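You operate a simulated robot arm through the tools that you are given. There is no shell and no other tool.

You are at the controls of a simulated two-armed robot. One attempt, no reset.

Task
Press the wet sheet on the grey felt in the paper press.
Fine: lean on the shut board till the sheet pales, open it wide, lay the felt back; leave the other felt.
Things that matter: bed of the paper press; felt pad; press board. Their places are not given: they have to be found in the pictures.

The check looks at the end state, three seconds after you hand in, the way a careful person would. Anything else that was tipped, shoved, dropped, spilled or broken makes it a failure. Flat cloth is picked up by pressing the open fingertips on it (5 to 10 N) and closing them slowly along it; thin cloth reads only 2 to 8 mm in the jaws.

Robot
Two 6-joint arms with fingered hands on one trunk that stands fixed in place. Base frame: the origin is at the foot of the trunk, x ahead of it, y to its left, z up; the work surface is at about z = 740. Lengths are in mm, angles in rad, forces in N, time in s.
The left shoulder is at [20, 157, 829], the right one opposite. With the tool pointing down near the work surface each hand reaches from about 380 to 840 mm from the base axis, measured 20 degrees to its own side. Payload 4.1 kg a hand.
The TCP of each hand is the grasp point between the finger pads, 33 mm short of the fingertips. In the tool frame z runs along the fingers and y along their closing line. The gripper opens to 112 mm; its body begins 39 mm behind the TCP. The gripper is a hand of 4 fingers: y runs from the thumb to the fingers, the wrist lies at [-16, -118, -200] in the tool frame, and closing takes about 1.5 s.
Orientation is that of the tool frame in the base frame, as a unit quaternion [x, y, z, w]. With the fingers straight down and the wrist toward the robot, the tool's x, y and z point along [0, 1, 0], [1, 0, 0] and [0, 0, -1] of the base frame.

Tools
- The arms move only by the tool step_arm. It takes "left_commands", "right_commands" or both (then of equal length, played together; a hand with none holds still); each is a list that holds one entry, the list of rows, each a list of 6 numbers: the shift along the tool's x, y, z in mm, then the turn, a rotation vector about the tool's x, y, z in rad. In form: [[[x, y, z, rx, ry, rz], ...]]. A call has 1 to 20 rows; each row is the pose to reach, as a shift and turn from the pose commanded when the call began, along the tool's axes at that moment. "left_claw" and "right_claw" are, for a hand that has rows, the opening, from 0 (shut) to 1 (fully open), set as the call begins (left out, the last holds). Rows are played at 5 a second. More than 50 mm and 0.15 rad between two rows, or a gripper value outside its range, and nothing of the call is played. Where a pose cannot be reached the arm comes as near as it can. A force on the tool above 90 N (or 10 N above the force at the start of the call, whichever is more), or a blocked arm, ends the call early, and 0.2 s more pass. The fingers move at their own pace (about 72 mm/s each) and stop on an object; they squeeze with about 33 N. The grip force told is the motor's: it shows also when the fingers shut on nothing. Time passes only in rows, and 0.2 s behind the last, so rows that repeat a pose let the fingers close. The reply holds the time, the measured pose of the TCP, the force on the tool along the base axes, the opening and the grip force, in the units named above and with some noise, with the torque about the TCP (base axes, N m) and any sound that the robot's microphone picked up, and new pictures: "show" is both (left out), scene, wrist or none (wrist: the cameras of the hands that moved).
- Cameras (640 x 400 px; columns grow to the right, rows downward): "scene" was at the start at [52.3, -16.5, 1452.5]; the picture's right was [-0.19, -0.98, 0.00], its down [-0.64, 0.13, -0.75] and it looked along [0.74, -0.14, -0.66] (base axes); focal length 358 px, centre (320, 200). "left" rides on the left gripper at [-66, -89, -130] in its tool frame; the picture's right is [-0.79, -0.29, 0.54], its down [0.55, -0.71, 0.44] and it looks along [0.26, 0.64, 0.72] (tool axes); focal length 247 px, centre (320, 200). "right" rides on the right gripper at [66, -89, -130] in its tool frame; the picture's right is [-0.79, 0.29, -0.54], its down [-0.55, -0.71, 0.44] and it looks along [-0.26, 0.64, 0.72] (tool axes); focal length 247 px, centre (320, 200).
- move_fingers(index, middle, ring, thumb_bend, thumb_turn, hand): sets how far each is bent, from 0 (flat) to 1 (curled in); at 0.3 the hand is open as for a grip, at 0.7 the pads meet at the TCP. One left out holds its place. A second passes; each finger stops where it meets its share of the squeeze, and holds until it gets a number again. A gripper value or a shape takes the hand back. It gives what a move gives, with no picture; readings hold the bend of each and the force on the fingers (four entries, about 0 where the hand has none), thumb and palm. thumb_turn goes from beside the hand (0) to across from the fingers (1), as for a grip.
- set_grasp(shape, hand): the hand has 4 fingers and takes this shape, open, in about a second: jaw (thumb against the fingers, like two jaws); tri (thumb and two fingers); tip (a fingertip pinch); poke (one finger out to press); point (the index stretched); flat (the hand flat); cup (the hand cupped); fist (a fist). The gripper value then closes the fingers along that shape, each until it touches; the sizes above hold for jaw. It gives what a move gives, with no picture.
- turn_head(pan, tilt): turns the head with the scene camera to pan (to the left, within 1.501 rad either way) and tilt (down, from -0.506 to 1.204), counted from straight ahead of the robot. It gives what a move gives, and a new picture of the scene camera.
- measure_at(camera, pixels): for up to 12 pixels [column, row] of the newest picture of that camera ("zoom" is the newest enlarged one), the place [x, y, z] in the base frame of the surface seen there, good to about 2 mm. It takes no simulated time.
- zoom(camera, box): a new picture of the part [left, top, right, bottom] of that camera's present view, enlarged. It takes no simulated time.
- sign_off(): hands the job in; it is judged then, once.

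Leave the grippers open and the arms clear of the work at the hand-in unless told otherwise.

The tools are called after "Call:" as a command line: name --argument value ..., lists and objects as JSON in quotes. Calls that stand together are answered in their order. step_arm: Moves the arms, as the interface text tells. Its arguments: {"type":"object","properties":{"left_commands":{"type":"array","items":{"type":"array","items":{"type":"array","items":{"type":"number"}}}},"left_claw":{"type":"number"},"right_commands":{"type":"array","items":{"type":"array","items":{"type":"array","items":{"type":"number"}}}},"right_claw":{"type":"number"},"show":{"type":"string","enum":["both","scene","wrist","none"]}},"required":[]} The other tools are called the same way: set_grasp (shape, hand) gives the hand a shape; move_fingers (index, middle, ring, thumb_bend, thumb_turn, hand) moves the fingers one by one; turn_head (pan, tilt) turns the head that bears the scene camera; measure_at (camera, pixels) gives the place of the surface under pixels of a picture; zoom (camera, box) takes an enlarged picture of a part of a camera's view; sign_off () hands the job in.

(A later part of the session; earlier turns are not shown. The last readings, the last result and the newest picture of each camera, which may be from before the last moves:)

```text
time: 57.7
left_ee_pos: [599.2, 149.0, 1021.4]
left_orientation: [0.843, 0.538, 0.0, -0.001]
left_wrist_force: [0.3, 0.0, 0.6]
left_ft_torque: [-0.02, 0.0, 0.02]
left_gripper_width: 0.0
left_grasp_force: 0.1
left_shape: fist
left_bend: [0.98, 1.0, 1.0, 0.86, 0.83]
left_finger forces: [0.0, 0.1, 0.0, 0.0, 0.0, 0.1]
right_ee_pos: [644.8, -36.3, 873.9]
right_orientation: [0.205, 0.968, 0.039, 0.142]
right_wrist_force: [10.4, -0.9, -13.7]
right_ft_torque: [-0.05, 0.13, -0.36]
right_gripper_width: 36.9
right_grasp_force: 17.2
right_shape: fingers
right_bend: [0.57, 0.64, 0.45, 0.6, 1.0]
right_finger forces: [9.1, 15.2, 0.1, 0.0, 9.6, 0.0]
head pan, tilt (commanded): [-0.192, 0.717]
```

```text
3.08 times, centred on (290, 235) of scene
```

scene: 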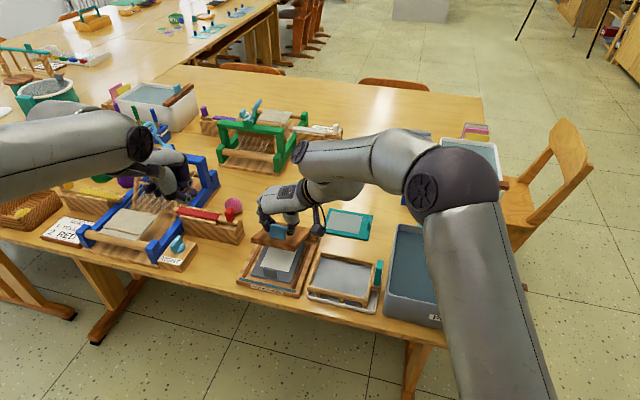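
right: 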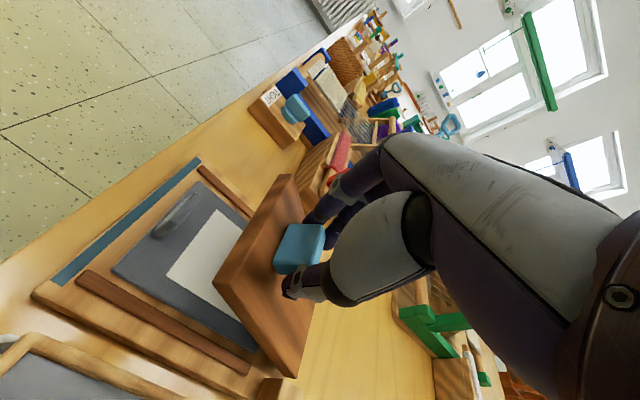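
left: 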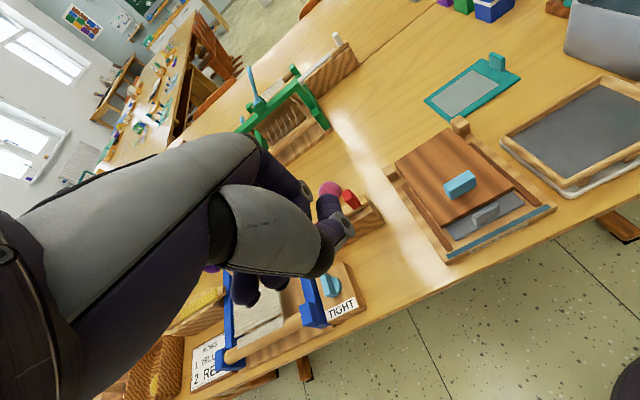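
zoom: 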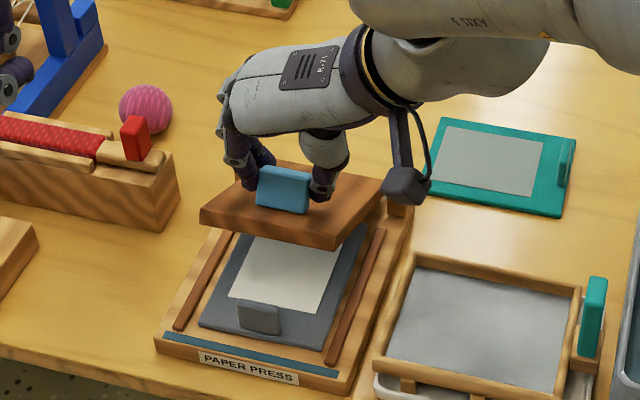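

The sheet under the board is now clearly white: it has paled. The board is rising with the hand, so I'll continue along the arc to about 60°.

Call:
step_arm --right_commands '[[[-8.4, 0.7, -4.6, 0, 0, 0], [-17, 1.2, -8.4, 0, 0, 0], [-26, 1.6, -11.4, 0, 0, 0], [-35.2, 1.9, -13.8, 0, 0, 0], [-44.5, 2.1, -15.2, 0, 0, 0], [-54, 2.3, -16, 0, 0, 0]]]' --show "both"

Call:
zoom --camera "scene" --box '[220, 170, 360, 300]'

```text
time: 59.1
left_ee_pos: [598.1, 150.6, 1022.1]
left_orientation: [0.843, 0.538, 0.0, -0.001]
left_wrist_force: [0.3, 0.4, 0.2]
left_ft_torque: [-0.02, 0.02, 0.0]
left_gripper_width: 0.0
left_grasp_force: 0.1
left_shape: fist
left_bend: [0.98, 1.0, 1.0, 0.86, 0.83]
left_finger forces: [0.0, 0.0, 0.1, 0.0, 0.0, 0.0]
right_ee_pos: [689.6, -56.0, 904.2]
right_orientation: [0.206, 0.967, 0.04, 0.142]
right_wrist_force: [-1.8, -0.7, -2.2]
right_ft_torque: [0.03, 0.1, -0.17]
right_gripper_width: 36.8
right_grasp_force: 11.9
right_shape: fingers
right_bend: [0.58, 0.66, 0.45, 0.59, 0.99]
right_finger forces: [8.2, 3.0, 0.0, 0.0, 11.2, 0.0]
head pan, tilt (commanded): [-0.192, 0.717]
```

scene: 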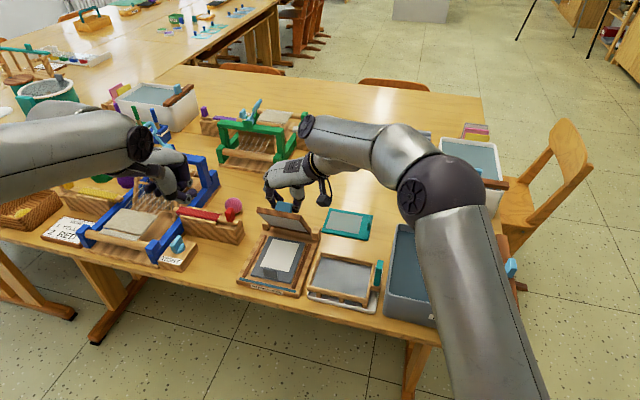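
right: 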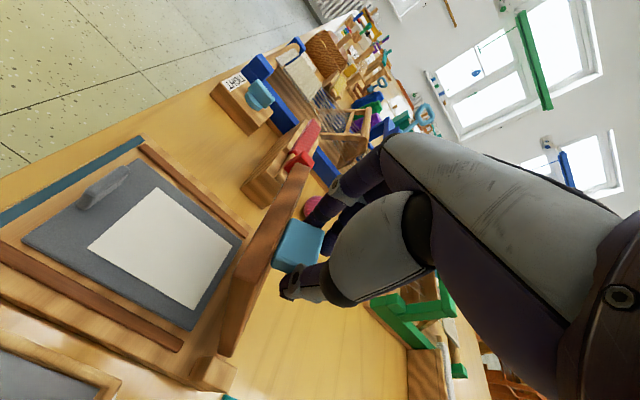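

```text
3.08 times, centred on (290, 235) of scene
```

zoom: 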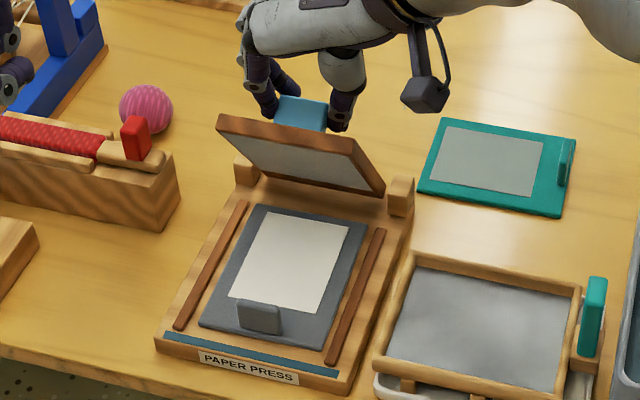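

The board stands at about 60° and the sheet lies white on the grey felt. I'll go on to about 75°, watching that the index stays clear of the board.

Call:
step_arm --right_commands '[[[-9.5, 0, 0.2, 0, 0, 0], [-18.9, -0.1, 1, 0, 0, 0], [-28.2, -0.4, 2.8, 0, 0, 0]]]' --show "both"

Call:
zoom --camera "right" --box '[200, 120, 420, 330]'

```text
time: 59.9
left_ee_pos: [598.5, 150.4, 1021.8]
left_orientation: [0.843, 0.538, 0.0, -0.001]
left_wrist_force: [0.7, 0.3, -0.3]
left_ft_torque: [-0.01, -0.01, 0.02]
left_gripper_width: 0.1
left_grasp_force: 0.0
left_shape: fist
left_bend: [0.98, 1.0, 1.0, 0.86, 0.83]
left_finger forces: [0.0, 0.0, 0.1, 0.0, 0.0, 0.1]
right_ee_pos: [714.6, -68.4, 908.2]
right_orientation: [0.206, 0.967, 0.04, 0.143]
right_wrist_force: [-2.4, -1.3, 0.9]
right_ft_torque: [0.06, 0.18, -0.19]
right_gripper_width: 36.6
right_grasp_force: 11.9
right_shape: fingers
right_bend: [0.58, 0.67, 0.45, 0.59, 0.99]
right_finger forces: [9.1, 3.0, 0.0, 0.0, 11.4, 0.0]
head pan, tilt (commanded): [-0.192, 0.717]
```

scene: 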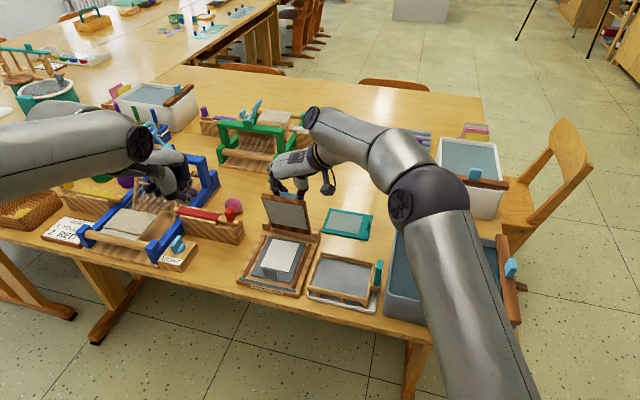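
right: 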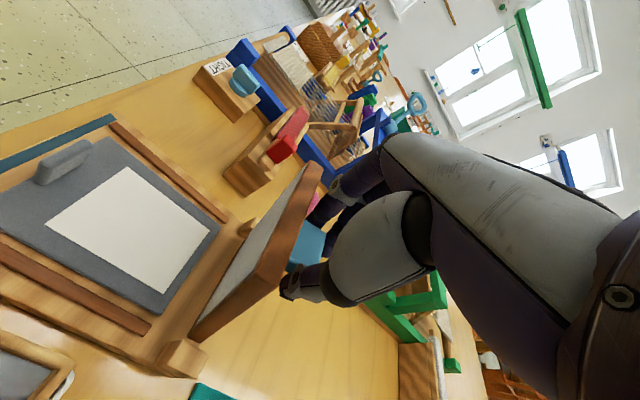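

```text
1.90 times, centred on (310, 225) of right
```

zoom: 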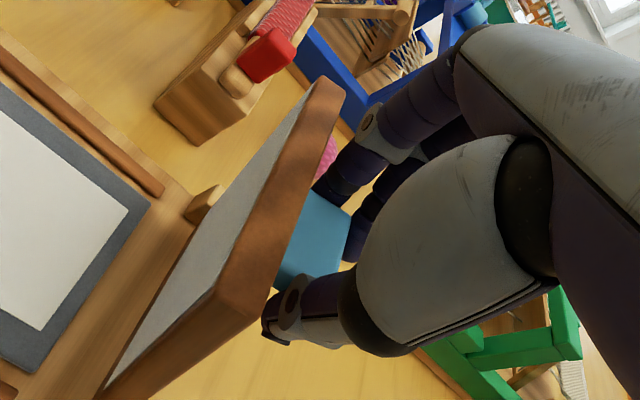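

All is well at about 75°. I'll continue gently in 5° steps to about 95°.

Call:
step_arm --right_commands '[[[-9.1, -0.4, 2.6, 0, 0, 0], [-18.1, -0.8, 5.9, 0, 0, 0], [-26.6, -1.4, 10, 0, 0, 0], [-34.7, -2.1, 14.8, 0, 0, 0]]]' --show "both"

Call:
zoom --camera "scene" --box '[220, 160, 360, 290]'

Call:
zoom --camera "right" --box '[200, 120, 420, 330]'

```text
time: 60.9
left_ee_pos: [597.2, 149.6, 1021.2]
left_orientation: [0.843, 0.537, 0.0, -0.001]
left_wrist_force: [-0.6, 0.1, -0.4]
left_ft_torque: [0.0, -0.02, 0.02]
left_gripper_width: 0.0
left_grasp_force: 0.1
left_shape: fist
left_bend: [0.98, 1.0, 1.0, 0.86, 0.83]
left_finger forces: [0.0, 0.1, 0.0, 0.0, 0.0, 0.0]
right_ee_pos: [748.7, -85.0, 903.8]
right_orientation: [0.206, 0.967, 0.04, 0.143]
right_wrist_force: [-3.5, -2.4, 6.6]
right_ft_torque: [0.33, 0.47, -0.39]
right_gripper_width: 36.7
right_grasp_force: 16.4
right_shape: fingers
right_bend: [0.59, 0.68, 0.45, 0.59, 0.98]
right_finger forces: [17.8, 2.6, 0.1, 0.0, 12.2, 0.0]
head pan, tilt (commanded): [-0.192, 0.717]
```

scene: 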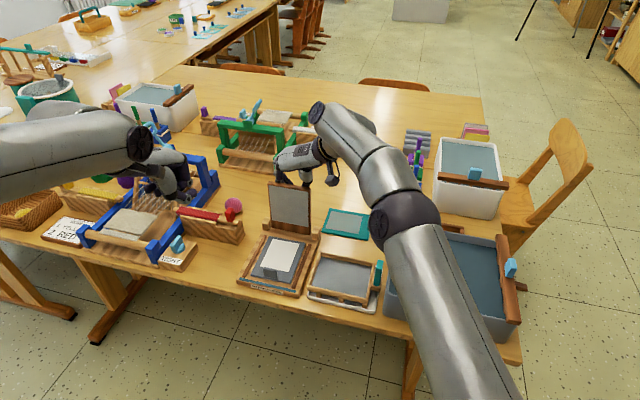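
right: 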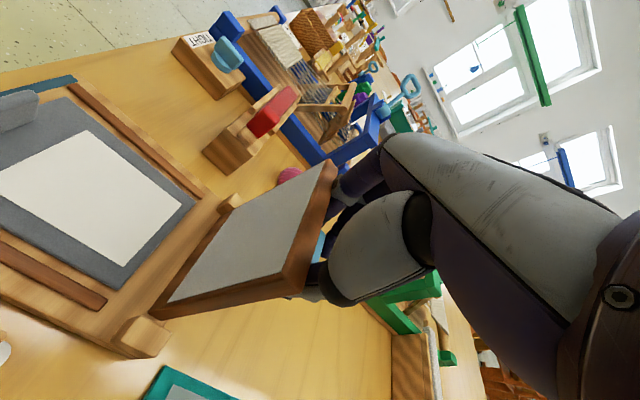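

```text
3.08 times, centred on (290, 225) of scene
```

zoom: 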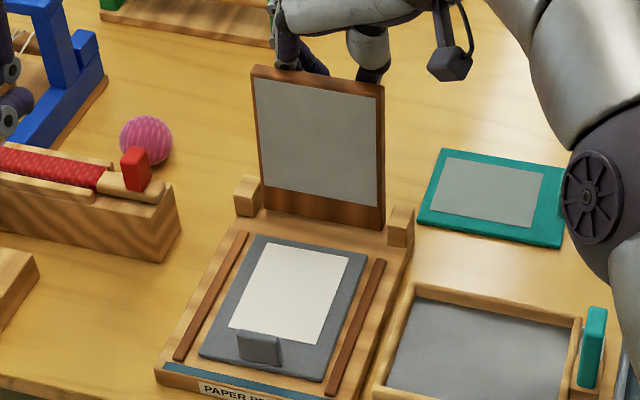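

```text
1.90 times, centred on (310, 225) of right
```

zoom: 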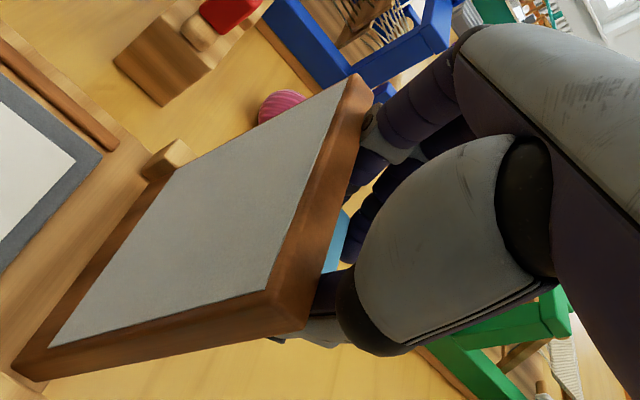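

The board looks near or just past vertical. I'll measure its top and base to be sure.

Call:
measure_at --camera "scene" --pixels '[[272, 185], [308, 189], [290, 188], [275, 226], [308, 235], [290, 225], [300, 190], [306, 225], [300, 230]]'

```text
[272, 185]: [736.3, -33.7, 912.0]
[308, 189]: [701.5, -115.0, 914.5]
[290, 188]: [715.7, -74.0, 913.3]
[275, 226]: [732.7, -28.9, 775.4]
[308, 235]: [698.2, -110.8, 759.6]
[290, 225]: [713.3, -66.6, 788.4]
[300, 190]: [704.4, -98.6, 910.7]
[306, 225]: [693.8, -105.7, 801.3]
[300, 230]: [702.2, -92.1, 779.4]
```

The board is about 2.5° past vertical (ψ ≈ 92°). I'll nudge 10 mm further back toward its stop.

Call:
step_arm --right_commands '[[[-4.5, -0.4, 2.7, 0, 0, 0], [-8.9, -0.8, 5.4, 0, 0, 0], [-8.9, -0.8, 5.4, 0, 0, 0]]]' --show "scene"

Call:
measure_at --camera "scene" --pixels '[[272, 184], [308, 188], [290, 187], [275, 226], [290, 225], [306, 225]]'

```text
time: 61.7
left_ee_pos: [597.0, 149.4, 1022.0]
left_orientation: [0.843, 0.538, 0.0, -0.002]
left_wrist_force: [-0.7, -0.3, -1.0]
left_ft_torque: [0.01, 0.0, 0.03]
left_gripper_width: 0.2
left_grasp_force: 0.0
left_shape: fist
left_bend: [0.98, 1.0, 1.0, 0.86, 0.83]
left_finger forces: [0.1, 0.1, 0.0, 0.0, 0.1, 0.0]
right_ee_pos: [757.5, -89.6, 901.1]
right_orientation: [0.206, 0.967, 0.04, 0.144]
right_wrist_force: [-3.4, -4.8, 17.1]
right_ft_torque: [0.76, 0.72, -0.47]
right_gripper_width: 36.3
right_grasp_force: 21.2
right_shape: fingers
right_bend: [0.59, 0.68, 0.45, 0.59, 0.97]
right_finger forces: [28.8, 0.0, 0.0, 0.1, 12.9, 0.0]
head pan, tilt (commanded): [-0.192, 0.717]
```

scene: 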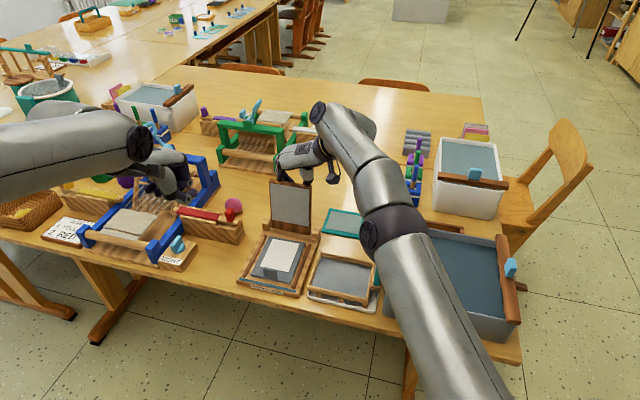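

```text
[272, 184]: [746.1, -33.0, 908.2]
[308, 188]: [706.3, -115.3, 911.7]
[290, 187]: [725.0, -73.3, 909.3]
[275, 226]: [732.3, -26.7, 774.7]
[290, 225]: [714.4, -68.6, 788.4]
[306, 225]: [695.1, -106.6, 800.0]
```

The board is now at about 95.5°, safely past vertical. I'll open the pinch by moving index, middle and thumb outward.

Call:
move_fingers --hand "right" --index 0.45 --middle 0.5 --thumb_bend 0.5

Call:
zoom --camera "scene" --box '[220, 150, 360, 280]'

Call:
zoom --camera "right" --box '[200, 120, 420, 330]'

```text
time: 62.7
left_ee_pos: [597.7, 150.6, 1020.1]
left_orientation: [0.843, 0.538, 0.0, -0.001]
left_wrist_force: [-0.3, 0.3, -0.1]
left_ft_torque: [0.02, -0.01, 0.0]
left_gripper_width: 0.0
left_grasp_force: 0.1
left_shape: fist
left_bend: [0.98, 1.0, 1.0, 0.86, 0.83]
left_finger forces: [0.0, 0.0, 0.0, 0.1, 0.0, 0.1]
right_ee_pos: [758.6, -89.1, 899.3]
right_orientation: [0.205, 0.967, 0.041, 0.143]
right_wrist_force: [-0.2, 0.9, 0.3]
right_ft_torque: [0.02, -0.04, 0.01]
right_gripper_width: 64.0
right_grasp_force: 0.2
right_shape: fingers
right_bend: [0.45, 0.5, 0.45, 0.5, 1.0]
right_finger forces: [0.2, 0.1, 0.0, 0.0, 0.0, 0.0]
head pan, tilt (commanded): [-0.192, 0.717]
```

```text
3.08 times, centred on (290, 215) of scene
```

zoom: 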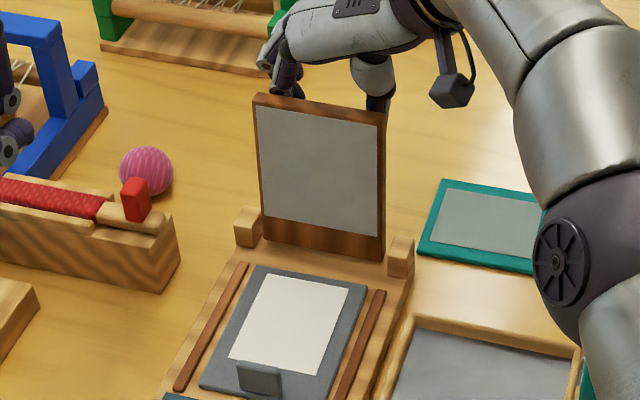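

```text
1.90 times, centred on (310, 225) of right
```

zoom: 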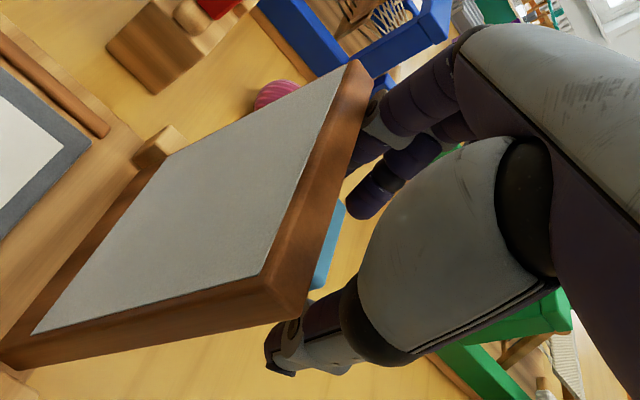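

The handle is free and the board rests back. I'll spread the fingers wide so that nothing drags on the board as I lift away.

Call:
move_fingers --hand "right" --index 0.25 --middle 0.3 --ring 0.3 --thumb_bend 0.3

Call:
step_arm --right_commands '[[[-3.9, 2, -14.3, 0, 0, 0], [-7.8, 4, -28.7, 0, 0, 0], [-11.6, 6, -43, 0, 0, 0], [-14.2, -27.3, -57.5, 0, 0, 0]]]' --show "both"

```text
time: 63.7
left_ee_pos: [597.8, 149.4, 1022.5]
left_orientation: [0.843, 0.537, 0.0, -0.001]
left_wrist_force: [-0.4, 0.1, 0.4]
left_ft_torque: [0.01, -0.01, -0.01]
left_gripper_width: 0.1
left_grasp_force: 0.1
left_shape: fist
left_bend: [0.98, 1.0, 1.0, 0.86, 0.83]
left_finger forces: [0.0, 0.1, 0.0, 0.0, 0.1, 0.0]
right_ee_pos: [757.3, -87.4, 900.1]
right_orientation: [0.205, 0.967, 0.04, 0.143]
right_wrist_force: [0.0, -0.1, 0.6]
right_ft_torque: [0.0, 0.01, 0.01]
right_gripper_width: 120.9
right_grasp_force: 0.8
right_shape: fingers
right_bend: [0.25, 0.3, 0.3, 0.3, 0.98]
right_finger forces: [0.2, 0.0, 0.0, 0.0, 0.1, 0.0]
head pan, tilt (commanded): [-0.192, 0.717]
```

```text
time: 64.7
left_ee_pos: [598.4, 150.4, 1020.6]
left_orientation: [0.843, 0.539, -0.001, -0.001]
left_wrist_force: [0.0, -0.3, -0.5]
left_ft_torque: [-0.03, 0.01, 0.0]
left_gripper_width: 0.0
left_grasp_force: 0.0
left_shape: fist
left_bend: [0.98, 1.0, 1.0, 0.86, 0.83]
left_finger forces: [0.0, 0.0, 0.1, 0.0, 0.0, 0.0]
right_ee_pos: [747.1, -122.4, 954.7]
right_orientation: [0.204, 0.968, 0.039, 0.141]
right_wrist_force: [0.7, -0.1, -0.2]
right_ft_torque: [-0.04, 0.02, -0.01]
right_gripper_width: 121.2
right_grasp_force: 0.1
right_shape: fingers
right_bend: [0.25, 0.3, 0.3, 0.3, 0.98]
right_finger forces: [0.1, 0.0, 0.1, 0.0, 0.0, 0.1]
right hand out of reach, approached as far as the arm can: row 3, 4
head pan, tilt (commanded): [-0.192, 0.717]
```

scene: 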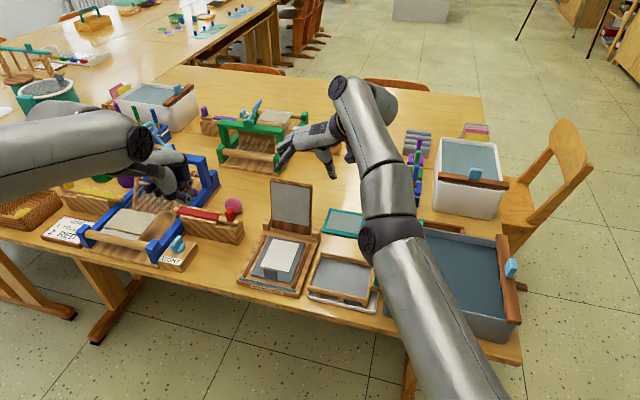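
right: 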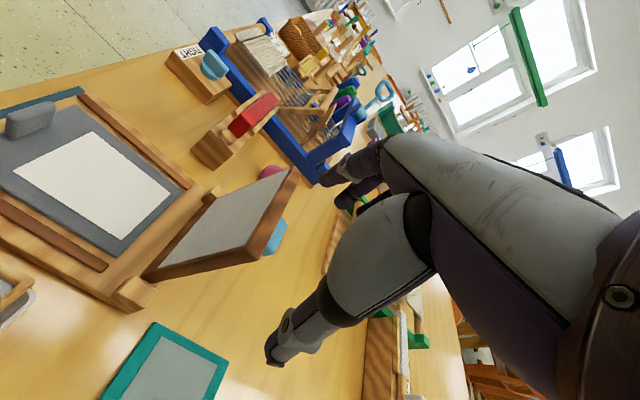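

The hand is clear and the board stands open. I'll return the right hand to its natural parking pose, and check the board's angle meanwhile.

Call:
step_arm --right_commands '[[[6, -22, -12, 0.0285, 0.0139, 0.1265], [11.9, -44, -24.1, 0.0569, 0.0278, 0.253], [17.9, -66, -36.1, 0.0854, 0.0417, 0.3795], [23.8, -88, -48.1, 0.1139, 0.0556, 0.506], [29.8, -110, -60.2, 0.1424, 0.0696, 0.6325], [35.7, -132, -72.2, 0.1708, 0.0835, 0.759], [41.7, -154, -84.2, 0.1993, 0.0974, 0.8855], [47.6, -176, -96.2, 0.2278, 0.1113, 1.012], [53.6, -198, -108.3, 0.2562, 0.1252, 1.1385], [59.5, -220, -120.3, 0.2847, 0.1391, 1.265]]]' --show "both"

Call:
zoom --camera "scene" --box '[220, 160, 360, 300]'

```text
time: 66.9
left_ee_pos: [598.2, 150.5, 1021.8]
left_orientation: [0.843, 0.538, 0.001, -0.001]
left_wrist_force: [-0.1, -0.1, -0.6]
left_ft_torque: [-0.02, 0.0, 0.0]
left_gripper_width: 0.0
left_grasp_force: 0.2
left_shape: fist
left_bend: [0.98, 1.0, 1.0, 0.86, 0.83]
left_finger forces: [0.0, 0.1, 0.0, 0.0, 0.0, 0.1]
right_ee_pos: [692.4, -312.3, 1123.7]
right_orientation: [0.713, 0.701, 0.003, 0.01]
right_wrist_force: [-0.6, 0.3, -0.7]
right_ft_torque: [0.01, 0.02, 0.0]
right_gripper_width: 121.3
right_grasp_force: 0.0
right_shape: fingers
right_bend: [0.25, 0.3, 0.3, 0.3, 0.98]
right_finger forces: [0.0, 0.1, 0.1, 0.0, 0.0, 0.0]
right hand out of reach, approached as far as the arm can: row 1, 2, 3, 4, 5, 6, 7, 8, 9, 10
head pan, tilt (commanded): [-0.192, 0.717]
```

scene: 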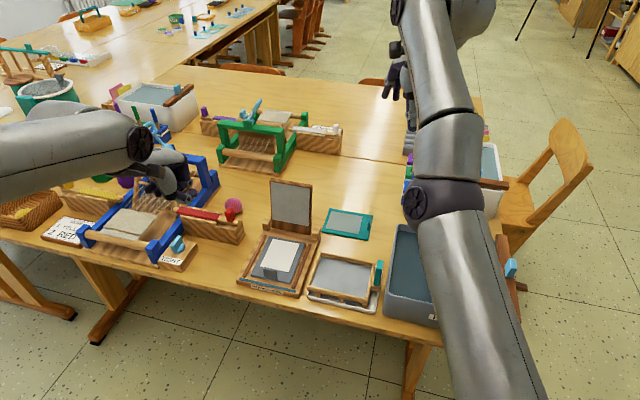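
right: 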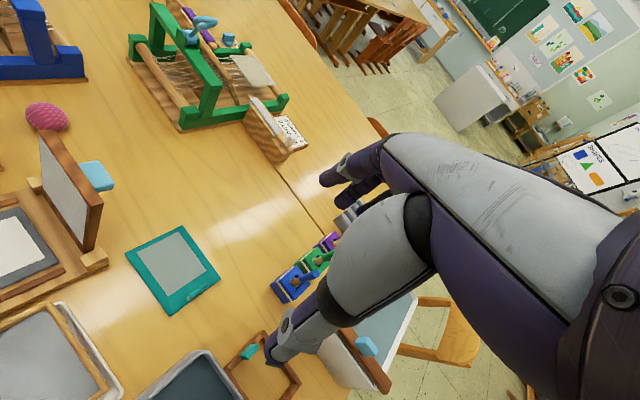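

```text
2.86 times, centred on (290, 230) of scene
```

zoom: 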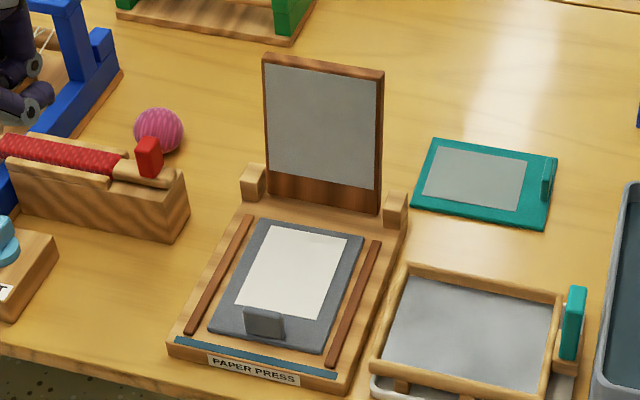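

The sheet is white and the board open wide. The arm wandered higher than planned, so I'll bring it to (575, −301, 1025) in natural orientation.

Call:
step_arm --right_commands '[[[2, -29, 25, 0, 0, 0.026], [4.5, -58, 50, 0, 0, 0.052], [7, -88, 75, 0, 0, 0.078], [9, -117, 99, 0, 0, 0.105], [9, -117, 99, 0, 0, 0.105]]]' --show "scene"

Call:
measure_at --camera "scene" --pixels '[[273, 183], [309, 188], [290, 187], [276, 226], [290, 225], [306, 225], [252, 276], [288, 283], [270, 243], [300, 249], [268, 267], [272, 270]]'

```text
time: 68.1
left_ee_pos: [598.8, 149.6, 1021.7]
left_orientation: [0.843, 0.538, -0.001, -0.001]
left_wrist_force: [0.5, -0.4, 1.0]
left_ft_torque: [0.02, -0.02, -0.03]
left_gripper_width: 0.1
left_grasp_force: 0.1
left_shape: fist
left_bend: [0.98, 1.0, 1.0, 0.86, 0.83]
left_finger forces: [0.0, 0.0, 0.1, 0.0, 0.0, 0.0]
right_ee_pos: [579.5, -306.5, 1026.9]
right_orientation: [0.748, 0.663, 0.007, 0.013]
right_wrist_force: [0.3, 0.0, 0.4]
right_ft_torque: [0.02, -0.04, -0.01]
right_gripper_width: 121.4
right_grasp_force: 0.0
right_shape: fingers
right_bend: [0.25, 0.3, 0.3, 0.3, 0.98]
right_finger forces: [0.1, 0.0, 0.0, 0.0, 0.0, 0.1]
right hand out of reach, approached as far as the arm can: row 1, 2
head pan, tilt (commanded): [-0.192, 0.717]
```

scene: 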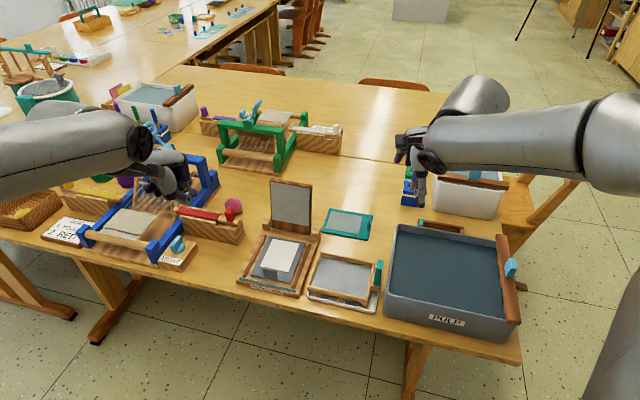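

```text
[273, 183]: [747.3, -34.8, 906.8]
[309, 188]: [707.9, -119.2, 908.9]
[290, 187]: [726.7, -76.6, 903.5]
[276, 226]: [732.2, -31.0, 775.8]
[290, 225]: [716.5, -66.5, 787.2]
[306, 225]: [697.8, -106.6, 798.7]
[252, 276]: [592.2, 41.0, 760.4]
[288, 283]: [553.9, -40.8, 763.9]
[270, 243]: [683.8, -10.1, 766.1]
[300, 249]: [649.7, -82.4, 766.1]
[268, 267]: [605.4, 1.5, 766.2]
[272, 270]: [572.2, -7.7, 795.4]
```

The board stands about 7° past vertical, as at the start. I'll withdraw the left arm to the far left as before. Meanwhile the right hand takes up the tab pose high above the bed, in jaw shape with a 0.3 opening.

Call:
set_grasp --hand "right" --shape "jaw"

Call:
step_arm --left_commands '[[[30.6, -29, -5, 0, 0, 0], [61.2, -58, -10, 0, 0, 0], [91.8, -87, -15, 0, 0, 0], [122.4, -116, -20, 0, 0, 0], [153, -145, -25, 0, 0, 0], [183.6, -174, -30, 0, 0, 0]]]' --show "none"

Call:
step_arm --right_commands '[[[34.1, -5.1, 6.7, -0.0126, -0.0437, 0.0304], [68.2, -10.1, 13.4, -0.0252, -0.0874, 0.0608], [102.3, -15.2, 20.1, -0.0377, -0.1311, 0.0911], [136.4, -20.3, 26.8, -0.0503, -0.1748, 0.1215], [170.4, -25.3, 33.6, -0.0629, -0.2186, 0.1519], [204.5, -30.4, 40.3, -0.0755, -0.2623, 0.1823], [238.6, -35.5, 47, -0.088, -0.306, 0.2126], [272.7, -40.5, 53.7, -0.1006, -0.3497, 0.243], [306.8, -45.6, 60.4, -0.1132, -0.3934, 0.2734], [306.8, -45.6, 60.4, -0.1132, -0.3934, 0.2734]]]' --right_claw 0.3 --show "both"

```text
time: 69.0
left_ee_pos: [598.8, 150.0, 1021.7]
left_orientation: [0.843, 0.538, 0.0, -0.001]
left_wrist_force: [0.2, 0.0, 1.0]
left_ft_torque: [-0.01, -0.01, -0.01]
left_gripper_width: 0.0
left_grasp_force: 0.0
left_shape: fist
left_bend: [0.98, 1.0, 1.0, 0.86, 0.83]
left_finger forces: [0.1, 0.0, 0.1, 0.0, 0.1, 0.0]
right_ee_pos: [579.8, -307.2, 1027.2]
right_orientation: [0.748, 0.663, 0.007, 0.013]
right_wrist_force: [0.2, 1.2, 0.9]
right_ft_torque: [-0.02, -0.01, -0.02]
right_gripper_width: 111.6
right_grasp_force: 0.0
right_shape: jaw
right_bend: [0.3, 0.3, 0.3, 0.3, 0.98]
right_finger forces: [0.0, 0.0, 0.0, 0.1, 0.0, 0.1]
head pan, tilt (commanded): [-0.192, 0.717]
```

```text
time: 70.4
left_ee_pos: [518.4, 389.6, 1052.2]
left_orientation: [0.843, 0.538, 0.0, -0.002]
left_wrist_force: [-0.7, 0.5, -0.5]
left_ft_torque: [-0.01, 0.03, 0.01]
left_gripper_width: 0.0
left_grasp_force: 0.0
left_shape: fist
left_bend: [0.98, 1.0, 1.0, 0.86, 0.83]
left_finger forces: [0.1, 0.1, 0.0, 0.0, 0.0, 0.0]
right_ee_pos: [577.3, -307.5, 1024.6]
right_orientation: [0.748, 0.663, 0.004, 0.011]
right_wrist_force: [0.8, 0.1, -0.6]
right_ft_torque: [0.01, 0.0, 0.02]
right_gripper_width: 111.8
right_grasp_force: 0.0
right_shape: jaw
right_bend: [0.3, 0.3, 0.3, 0.3, 0.98]
right_finger forces: [0.0, 0.1, 0.1, 0.0, 0.0, 0.1]
head pan, tilt (commanded): [-0.192, 0.717]
```

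```text
time: 72.6
left_ee_pos: [518.8, 389.3, 1051.8]
left_orientation: [0.843, 0.538, 0.0, -0.002]
left_wrist_force: [-0.3, -0.1, -0.2]
left_ft_torque: [0.02, -0.01, 0.02]
left_gripper_width: 0.3
left_grasp_force: 0.1
left_shape: fist
left_bend: [0.98, 1.0, 1.0, 0.86, 0.83]
left_finger forces: [0.0, 0.0, 0.0, 0.0, 0.0, 0.0]
right_ee_pos: [567.3, 1.0, 960.9]
right_orientation: [0.815, 0.54, -0.103, 0.182]
right_wrist_force: [0.5, -0.6, 0.1]
right_ft_torque: [-0.03, 0.01, 0.05]
right_gripper_width: 34.0
right_grasp_force: 0.0
right_shape: jaw
right_bend: [0.76, 0.53, 0.51, 0.74, 1.0]
right_finger forces: [0.0, 0.0, 0.0, 0.0, 0.0, 0.1]
head pan, tilt (commanded): [-0.192, 0.717]
```

scene: 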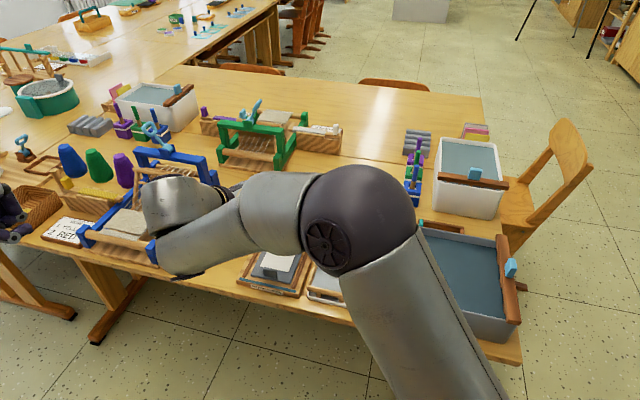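
right: 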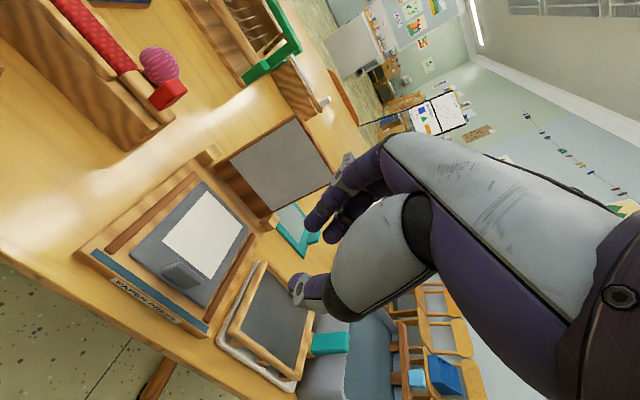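

The hand is in the pick orientation at (567, 1, 961). I'll descend to z ≈ 835 over the tab and look.

Call:
step_arm --right_commands '[[[12.4, -5, 28.6, 0, 0, 0], [24.7, -10, 57.2, 0, 0, 0], [37, -15, 85.7, 0, 0, 0], [49.4, -20, 114.3, 0, 0, 0], [49.4, -20, 114.3, 0, 0, 0]]]' --show "wrist"

Call:
zoom --camera "right" --box '[140, 120, 400, 330]'

```text
time: 73.8
left_ee_pos: [518.6, 389.4, 1051.4]
left_orientation: [0.844, 0.537, 0.0, -0.001]
left_wrist_force: [0.3, -0.1, 0.5]
left_ft_torque: [0.01, 0.01, -0.01]
left_gripper_width: 0.1
left_grasp_force: 0.0
left_shape: fist
left_bend: [0.98, 1.0, 1.0, 0.86, 0.83]
left_finger forces: [0.1, 0.0, 0.0, 0.1, 0.1, 0.0]
right_ee_pos: [572.1, 4.5, 836.8]
right_orientation: [0.815, 0.54, -0.103, 0.183]
right_wrist_force: [0.6, 0.7, 0.5]
right_ft_torque: [-0.01, 0.02, -0.03]
right_gripper_width: 33.8
right_grasp_force: 0.0
right_shape: jaw
right_bend: [0.76, 0.53, 0.51, 0.74, 1.0]
right_finger forces: [0.1, 0.1, 0.0, 0.1, 0.0, 0.1]
head pan, tilt (commanded): [-0.192, 0.717]
```

right: 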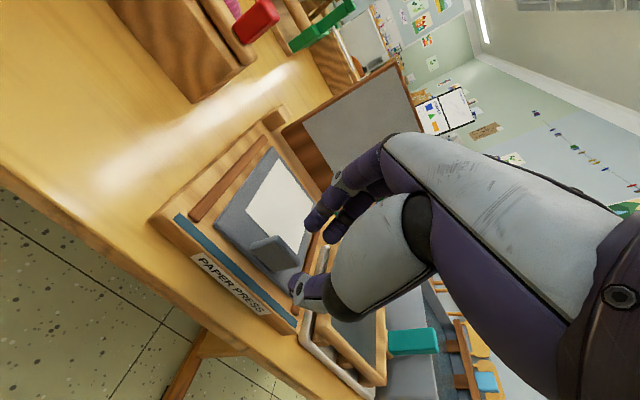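

```text
1.90 times, centred on (270, 225) of right
```

zoom: 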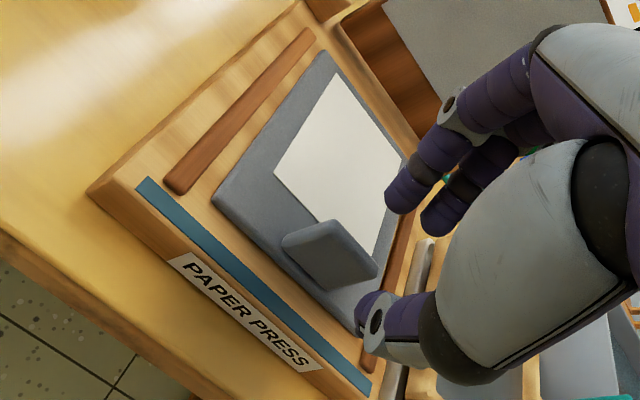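

The thumb and fingers straddle the tab as before. I'll descend 32 mm around it and watch for contact.

Call:
step_arm --right_commands '[[[3.6, -1.8, 10, 0, 0, 0], [7.2, -3.6, 20.1, 0, 0, 0], [10.8, -5.4, 30.2, 0, 0, 0], [10.8, -5.4, 30.2, 0, 0, 0]]]' --show "wrist"

Call:
zoom --camera "right" --box '[140, 120, 400, 330]'

```text
time: 74.8
left_ee_pos: [517.9, 388.9, 1052.1]
left_orientation: [0.843, 0.538, 0.0, -0.002]
left_wrist_force: [1.0, -0.3, 0.1]
left_ft_torque: [0.01, 0.01, -0.01]
left_gripper_width: 0.1
left_grasp_force: 0.1
left_shape: fist
left_bend: [0.98, 1.0, 1.0, 0.86, 0.83]
left_finger forces: [0.0, 0.1, 0.0, 0.0, 0.0, 0.0]
right_ee_pos: [571.8, 2.6, 802.7]
right_orientation: [0.815, 0.54, -0.103, 0.183]
right_wrist_force: [-0.5, -0.1, -0.2]
right_ft_torque: [-0.06, 0.0, -0.02]
right_gripper_width: 33.9
right_grasp_force: 0.0
right_shape: jaw
right_bend: [0.76, 0.53, 0.51, 0.74, 1.0]
right_finger forces: [0.1, 0.0, 0.1, 0.1, 0.0, 0.1]
head pan, tilt (commanded): [-0.192, 0.717]
```

right: 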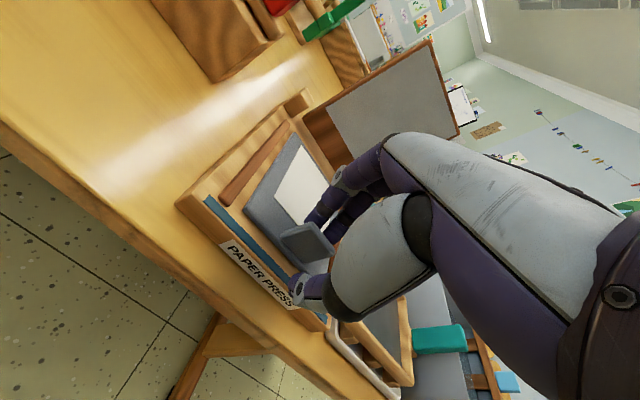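

```text
1.90 times, centred on (270, 225) of right
```

zoom: 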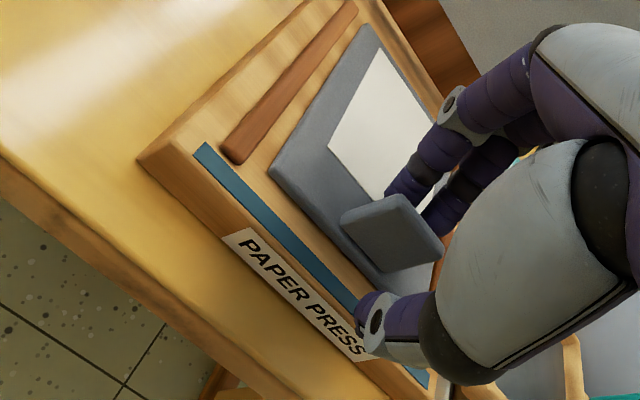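

Same geometry as when I let go, and no contact forces. I'll close gently on the tab.

Call:
step_arm --right_commands '[[[0, 0, 0, 0, 0, 0], [0, 0, 0, 0, 0, 0], [0, 0, 0, 0, 0, 0]]]' --right_claw 0.15 --show "none"

Call:
step_arm --right_commands '[[[0, 0, 0, 0, 0, 0], [0, 0, 0, 0, 0, 0], [0, 0, 0, 0, 0, 0], [0, 0, 0, 0, 0, 0], [0, 0, 0, 0, 0, 0]]]' --right_claw 0.0 --show "wrist"

Call:
zoom --camera "right" --box '[140, 120, 400, 330]'

```text
time: 75.6
left_ee_pos: [518.9, 389.6, 1051.2]
left_orientation: [0.843, 0.538, 0.0, -0.002]
left_wrist_force: [-0.2, -0.6, -0.9]
left_ft_torque: [0.0, -0.03, -0.02]
left_gripper_width: 0.1
left_grasp_force: 0.0
left_shape: fist
left_bend: [0.98, 1.0, 1.0, 0.86, 0.83]
left_finger forces: [0.0, 0.0, 0.0, 0.0, 0.0, 0.0]
right_ee_pos: [572.1, 3.9, 802.5]
right_orientation: [0.815, 0.54, -0.103, 0.181]
right_wrist_force: [-0.3, 0.5, 0.4]
right_ft_torque: [0.01, 0.03, 0.01]
right_gripper_width: 17.1
right_grasp_force: 0.0
right_shape: jaw
right_bend: [0.74, 0.61, 0.6, 0.74, 1.0]
right_finger forces: [0.1, 0.0, 0.0, 0.0, 0.0, 0.0]
head pan, tilt (commanded): [-0.192, 0.717]
```

```text
time: 76.8
left_ee_pos: [519.3, 389.2, 1051.1]
left_orientation: [0.843, 0.538, 0.001, -0.001]
left_wrist_force: [-0.2, 0.0, 0.8]
left_ft_torque: [0.02, 0.01, 0.01]
left_gripper_width: 0.0
left_grasp_force: 0.0
left_shape: fist
left_bend: [0.98, 1.0, 1.0, 0.86, 0.83]
left_finger forces: [0.1, 0.0, 0.0, 0.1, 0.0, 0.0]
right_ee_pos: [571.7, 3.8, 803.5]
right_orientation: [0.816, 0.54, -0.103, 0.181]
right_wrist_force: [0.2, -0.2, 0.8]
right_ft_torque: [0.02, 0.01, 0.01]
right_gripper_width: 3.0
right_grasp_force: 33.1
right_shape: jaw
right_bend: [0.71, 0.68, 0.7, 0.72, 1.0]
right_finger forces: [17.2, 10.3, 0.0, 0.0, 27.9, 0.0]
head pan, tilt (commanded): [-0.192, 0.717]
```

right: 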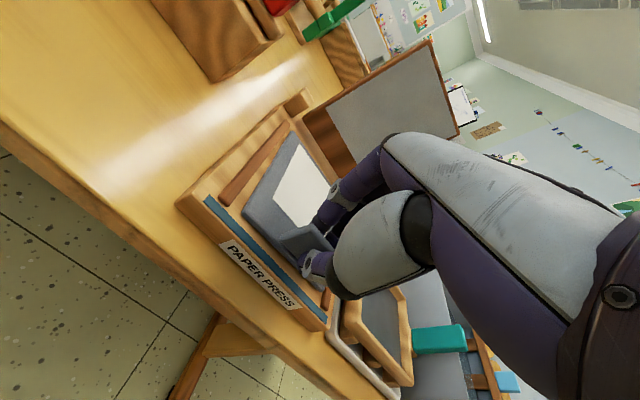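

```text
1.90 times, centred on (270, 225) of right
```

zoom: 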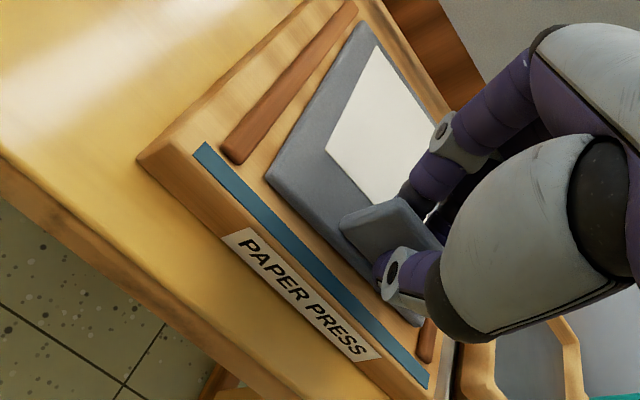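

The grip reads the same as before (17, 10 and 28 N). I'll lift 20 mm and check that the felt comes along with its sheet.

Call:
step_arm --right_commands '[[[-3.6, 1.9, -9.1, 0, 0, 0], [-7.2, 3.8, -18.3, 0, 0, 0], [-7.2, 3.8, -18.3, 0, 0, 0]]]' --show "wrist"

Call:
zoom --camera "right" --box '[140, 120, 400, 330]'

```text
time: 77.6
left_ee_pos: [517.8, 389.8, 1051.2]
left_orientation: [0.843, 0.539, 0.0, -0.002]
left_wrist_force: [-0.6, -0.5, 0.4]
left_ft_torque: [0.01, 0.03, 0.04]
left_gripper_width: 0.4
left_grasp_force: 0.0
left_shape: fist
left_bend: [0.98, 1.0, 1.0, 0.86, 0.83]
left_finger forces: [0.0, 0.0, 0.0, 0.0, 0.1, 0.0]
right_ee_pos: [571.7, 2.6, 824.1]
right_orientation: [0.815, 0.541, -0.103, 0.182]
right_wrist_force: [-0.6, -0.8, 0.2]
right_ft_torque: [0.0, 0.04, 0.01]
right_gripper_width: 3.5
right_grasp_force: 32.9
right_shape: jaw
right_bend: [0.71, 0.68, 0.7, 0.72, 1.0]
right_finger forces: [17.3, 10.4, 0.0, 0.0, 27.8, 0.0]
head pan, tilt (commanded): [-0.192, 0.717]
```

right: 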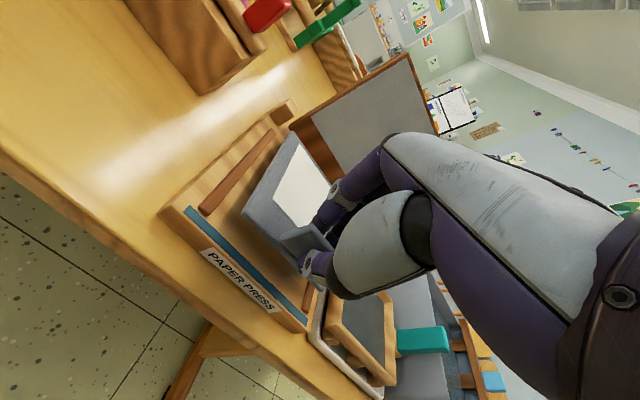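

```text
1.90 times, centred on (270, 225) of right
```

zoom: 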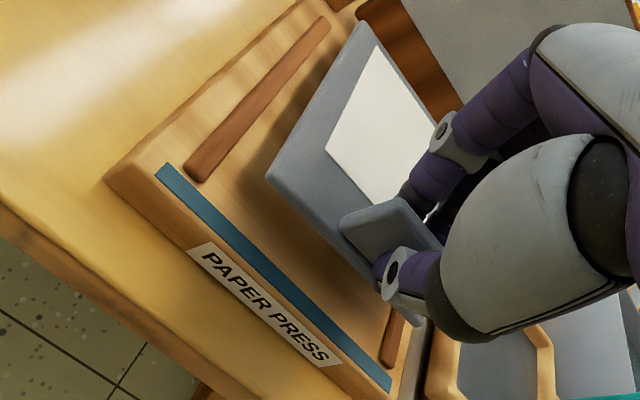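

The felt and its white sheet are lifted cleanly. I'll raise to z ≈ 985 and take out the sideways lean there, the reverse of the path that worked before.

Call:
step_arm --right_commands '[[[-14.5, 4, -37.5, 0, 0, 0], [-29, 8, -75, 0, 0, 0], [-43.6, 12, -112.5, 0, 0, 0], [-58.1, 16, -150, 0, 0, 0], [-58.1, 16, -150, 0, 0.127, 0], [-58.1, 16, -150, 0, 0.254, 0], [-58.1, 16, -150, 0, 0.38, 0]]]' --show "both"

```text
time: 79.2
left_ee_pos: [518.8, 390.3, 1050.6]
left_orientation: [0.843, 0.538, 0.0, -0.002]
left_wrist_force: [0.0, 0.3, 0.5]
left_ft_torque: [-0.01, 0.0, 0.01]
left_gripper_width: 0.0
left_grasp_force: 0.0
left_shape: fist
left_bend: [0.98, 1.0, 1.0, 0.86, 0.83]
left_finger forces: [0.0, 0.0, 0.0, 0.1, 0.1, 0.0]
right_ee_pos: [560.7, 11.1, 984.1]
right_orientation: [0.82, 0.565, 0.053, 0.077]
right_wrist_force: [-0.5, 0.9, -0.3]
right_ft_torque: [0.0, 0.02, -0.01]
right_gripper_width: 3.3
right_grasp_force: 33.1
right_shape: jaw
right_bend: [0.71, 0.68, 0.7, 0.72, 1.0]
right_finger forces: [17.3, 10.3, 0.0, 0.0, 27.8, 0.0]
head pan, tilt (commanded): [-0.192, 0.717]
```

scene: 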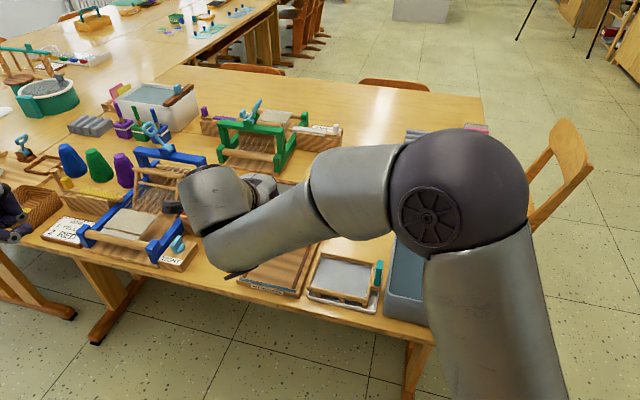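
right: 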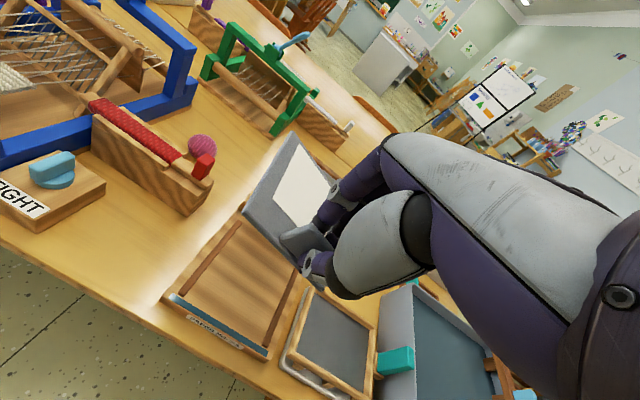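

Good, the felt is secure. Next I'll swing the hand back by about 68° toward the right side, the reverse of the earlier path.

Call:
step_arm --right_commands '[[[-14.7, 6.5, 2.6, -0.0316, -0.0086, -0.1145], [-29.4, 13.1, 5.1, -0.0631, -0.0172, -0.2291], [-44.2, 19.6, 7.7, -0.0947, -0.0259, -0.3436], [-58.9, 26.2, 10.2, -0.1262, -0.0345, -0.4581], [-73.6, 32.7, 12.8, -0.1578, -0.0431, -0.5727], [-88.3, 39.2, 15.4, -0.1893, -0.0517, -0.6872], [-103, 45.8, 17.9, -0.2209, -0.0603, -0.8017], [-117.8, 52.3, 20.5, -0.2524, -0.069, -0.9162], [-132.5, 58.9, 23, -0.284, -0.0776, -1.0308], [-147.2, 65.4, 25.6, -0.3155, -0.0862, -1.1453]]]' --show "both"

```text
time: 81.4
left_ee_pos: [517.8, 388.7, 1050.9]
left_orientation: [0.843, 0.537, 0.0, -0.001]
left_wrist_force: [0.4, -0.4, -0.2]
left_ft_torque: [0.01, 0.04, -0.03]
left_gripper_width: 0.2
left_grasp_force: 0.0
left_shape: fist
left_bend: [0.98, 1.0, 1.0, 0.86, 0.83]
left_finger forces: [0.0, 0.0, 0.0, 0.0, 0.0, 0.0]
right_ee_pos: [578.9, -100.4, 1015.1]
right_orientation: [0.404, 0.886, 0.022, 0.226]
right_wrist_force: [-0.3, -0.7, 0.2]
right_ft_torque: [0.01, 0.02, -0.01]
right_gripper_width: 3.2
right_grasp_force: 33.1
right_shape: jaw
right_bend: [0.71, 0.68, 0.7, 0.72, 1.0]
right_finger forces: [17.3, 10.4, 0.1, 0.1, 27.7, 0.0]
right hand out of reach, approached as far as the arm can: row 8, 9, 10
head pan, tilt (commanded): [-0.192, 0.717]
```

scene: 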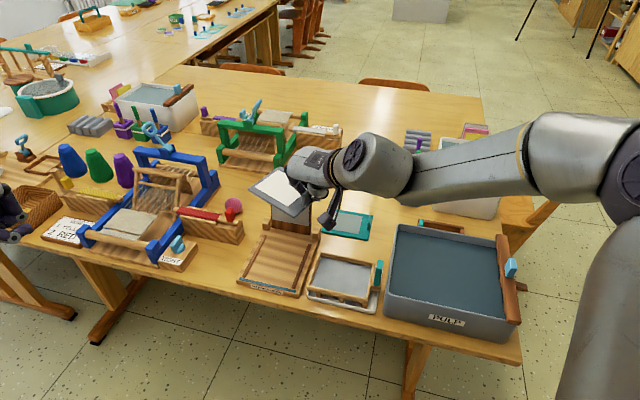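
right: 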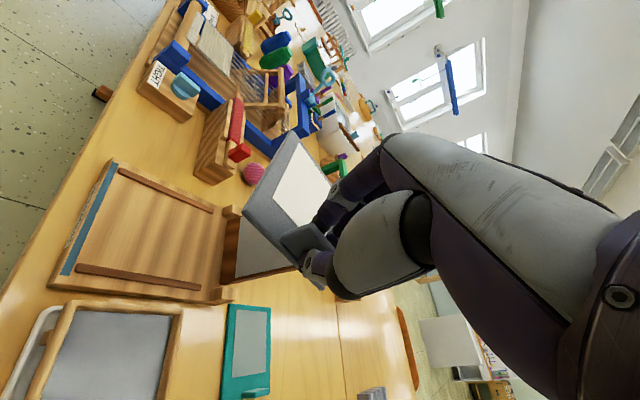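

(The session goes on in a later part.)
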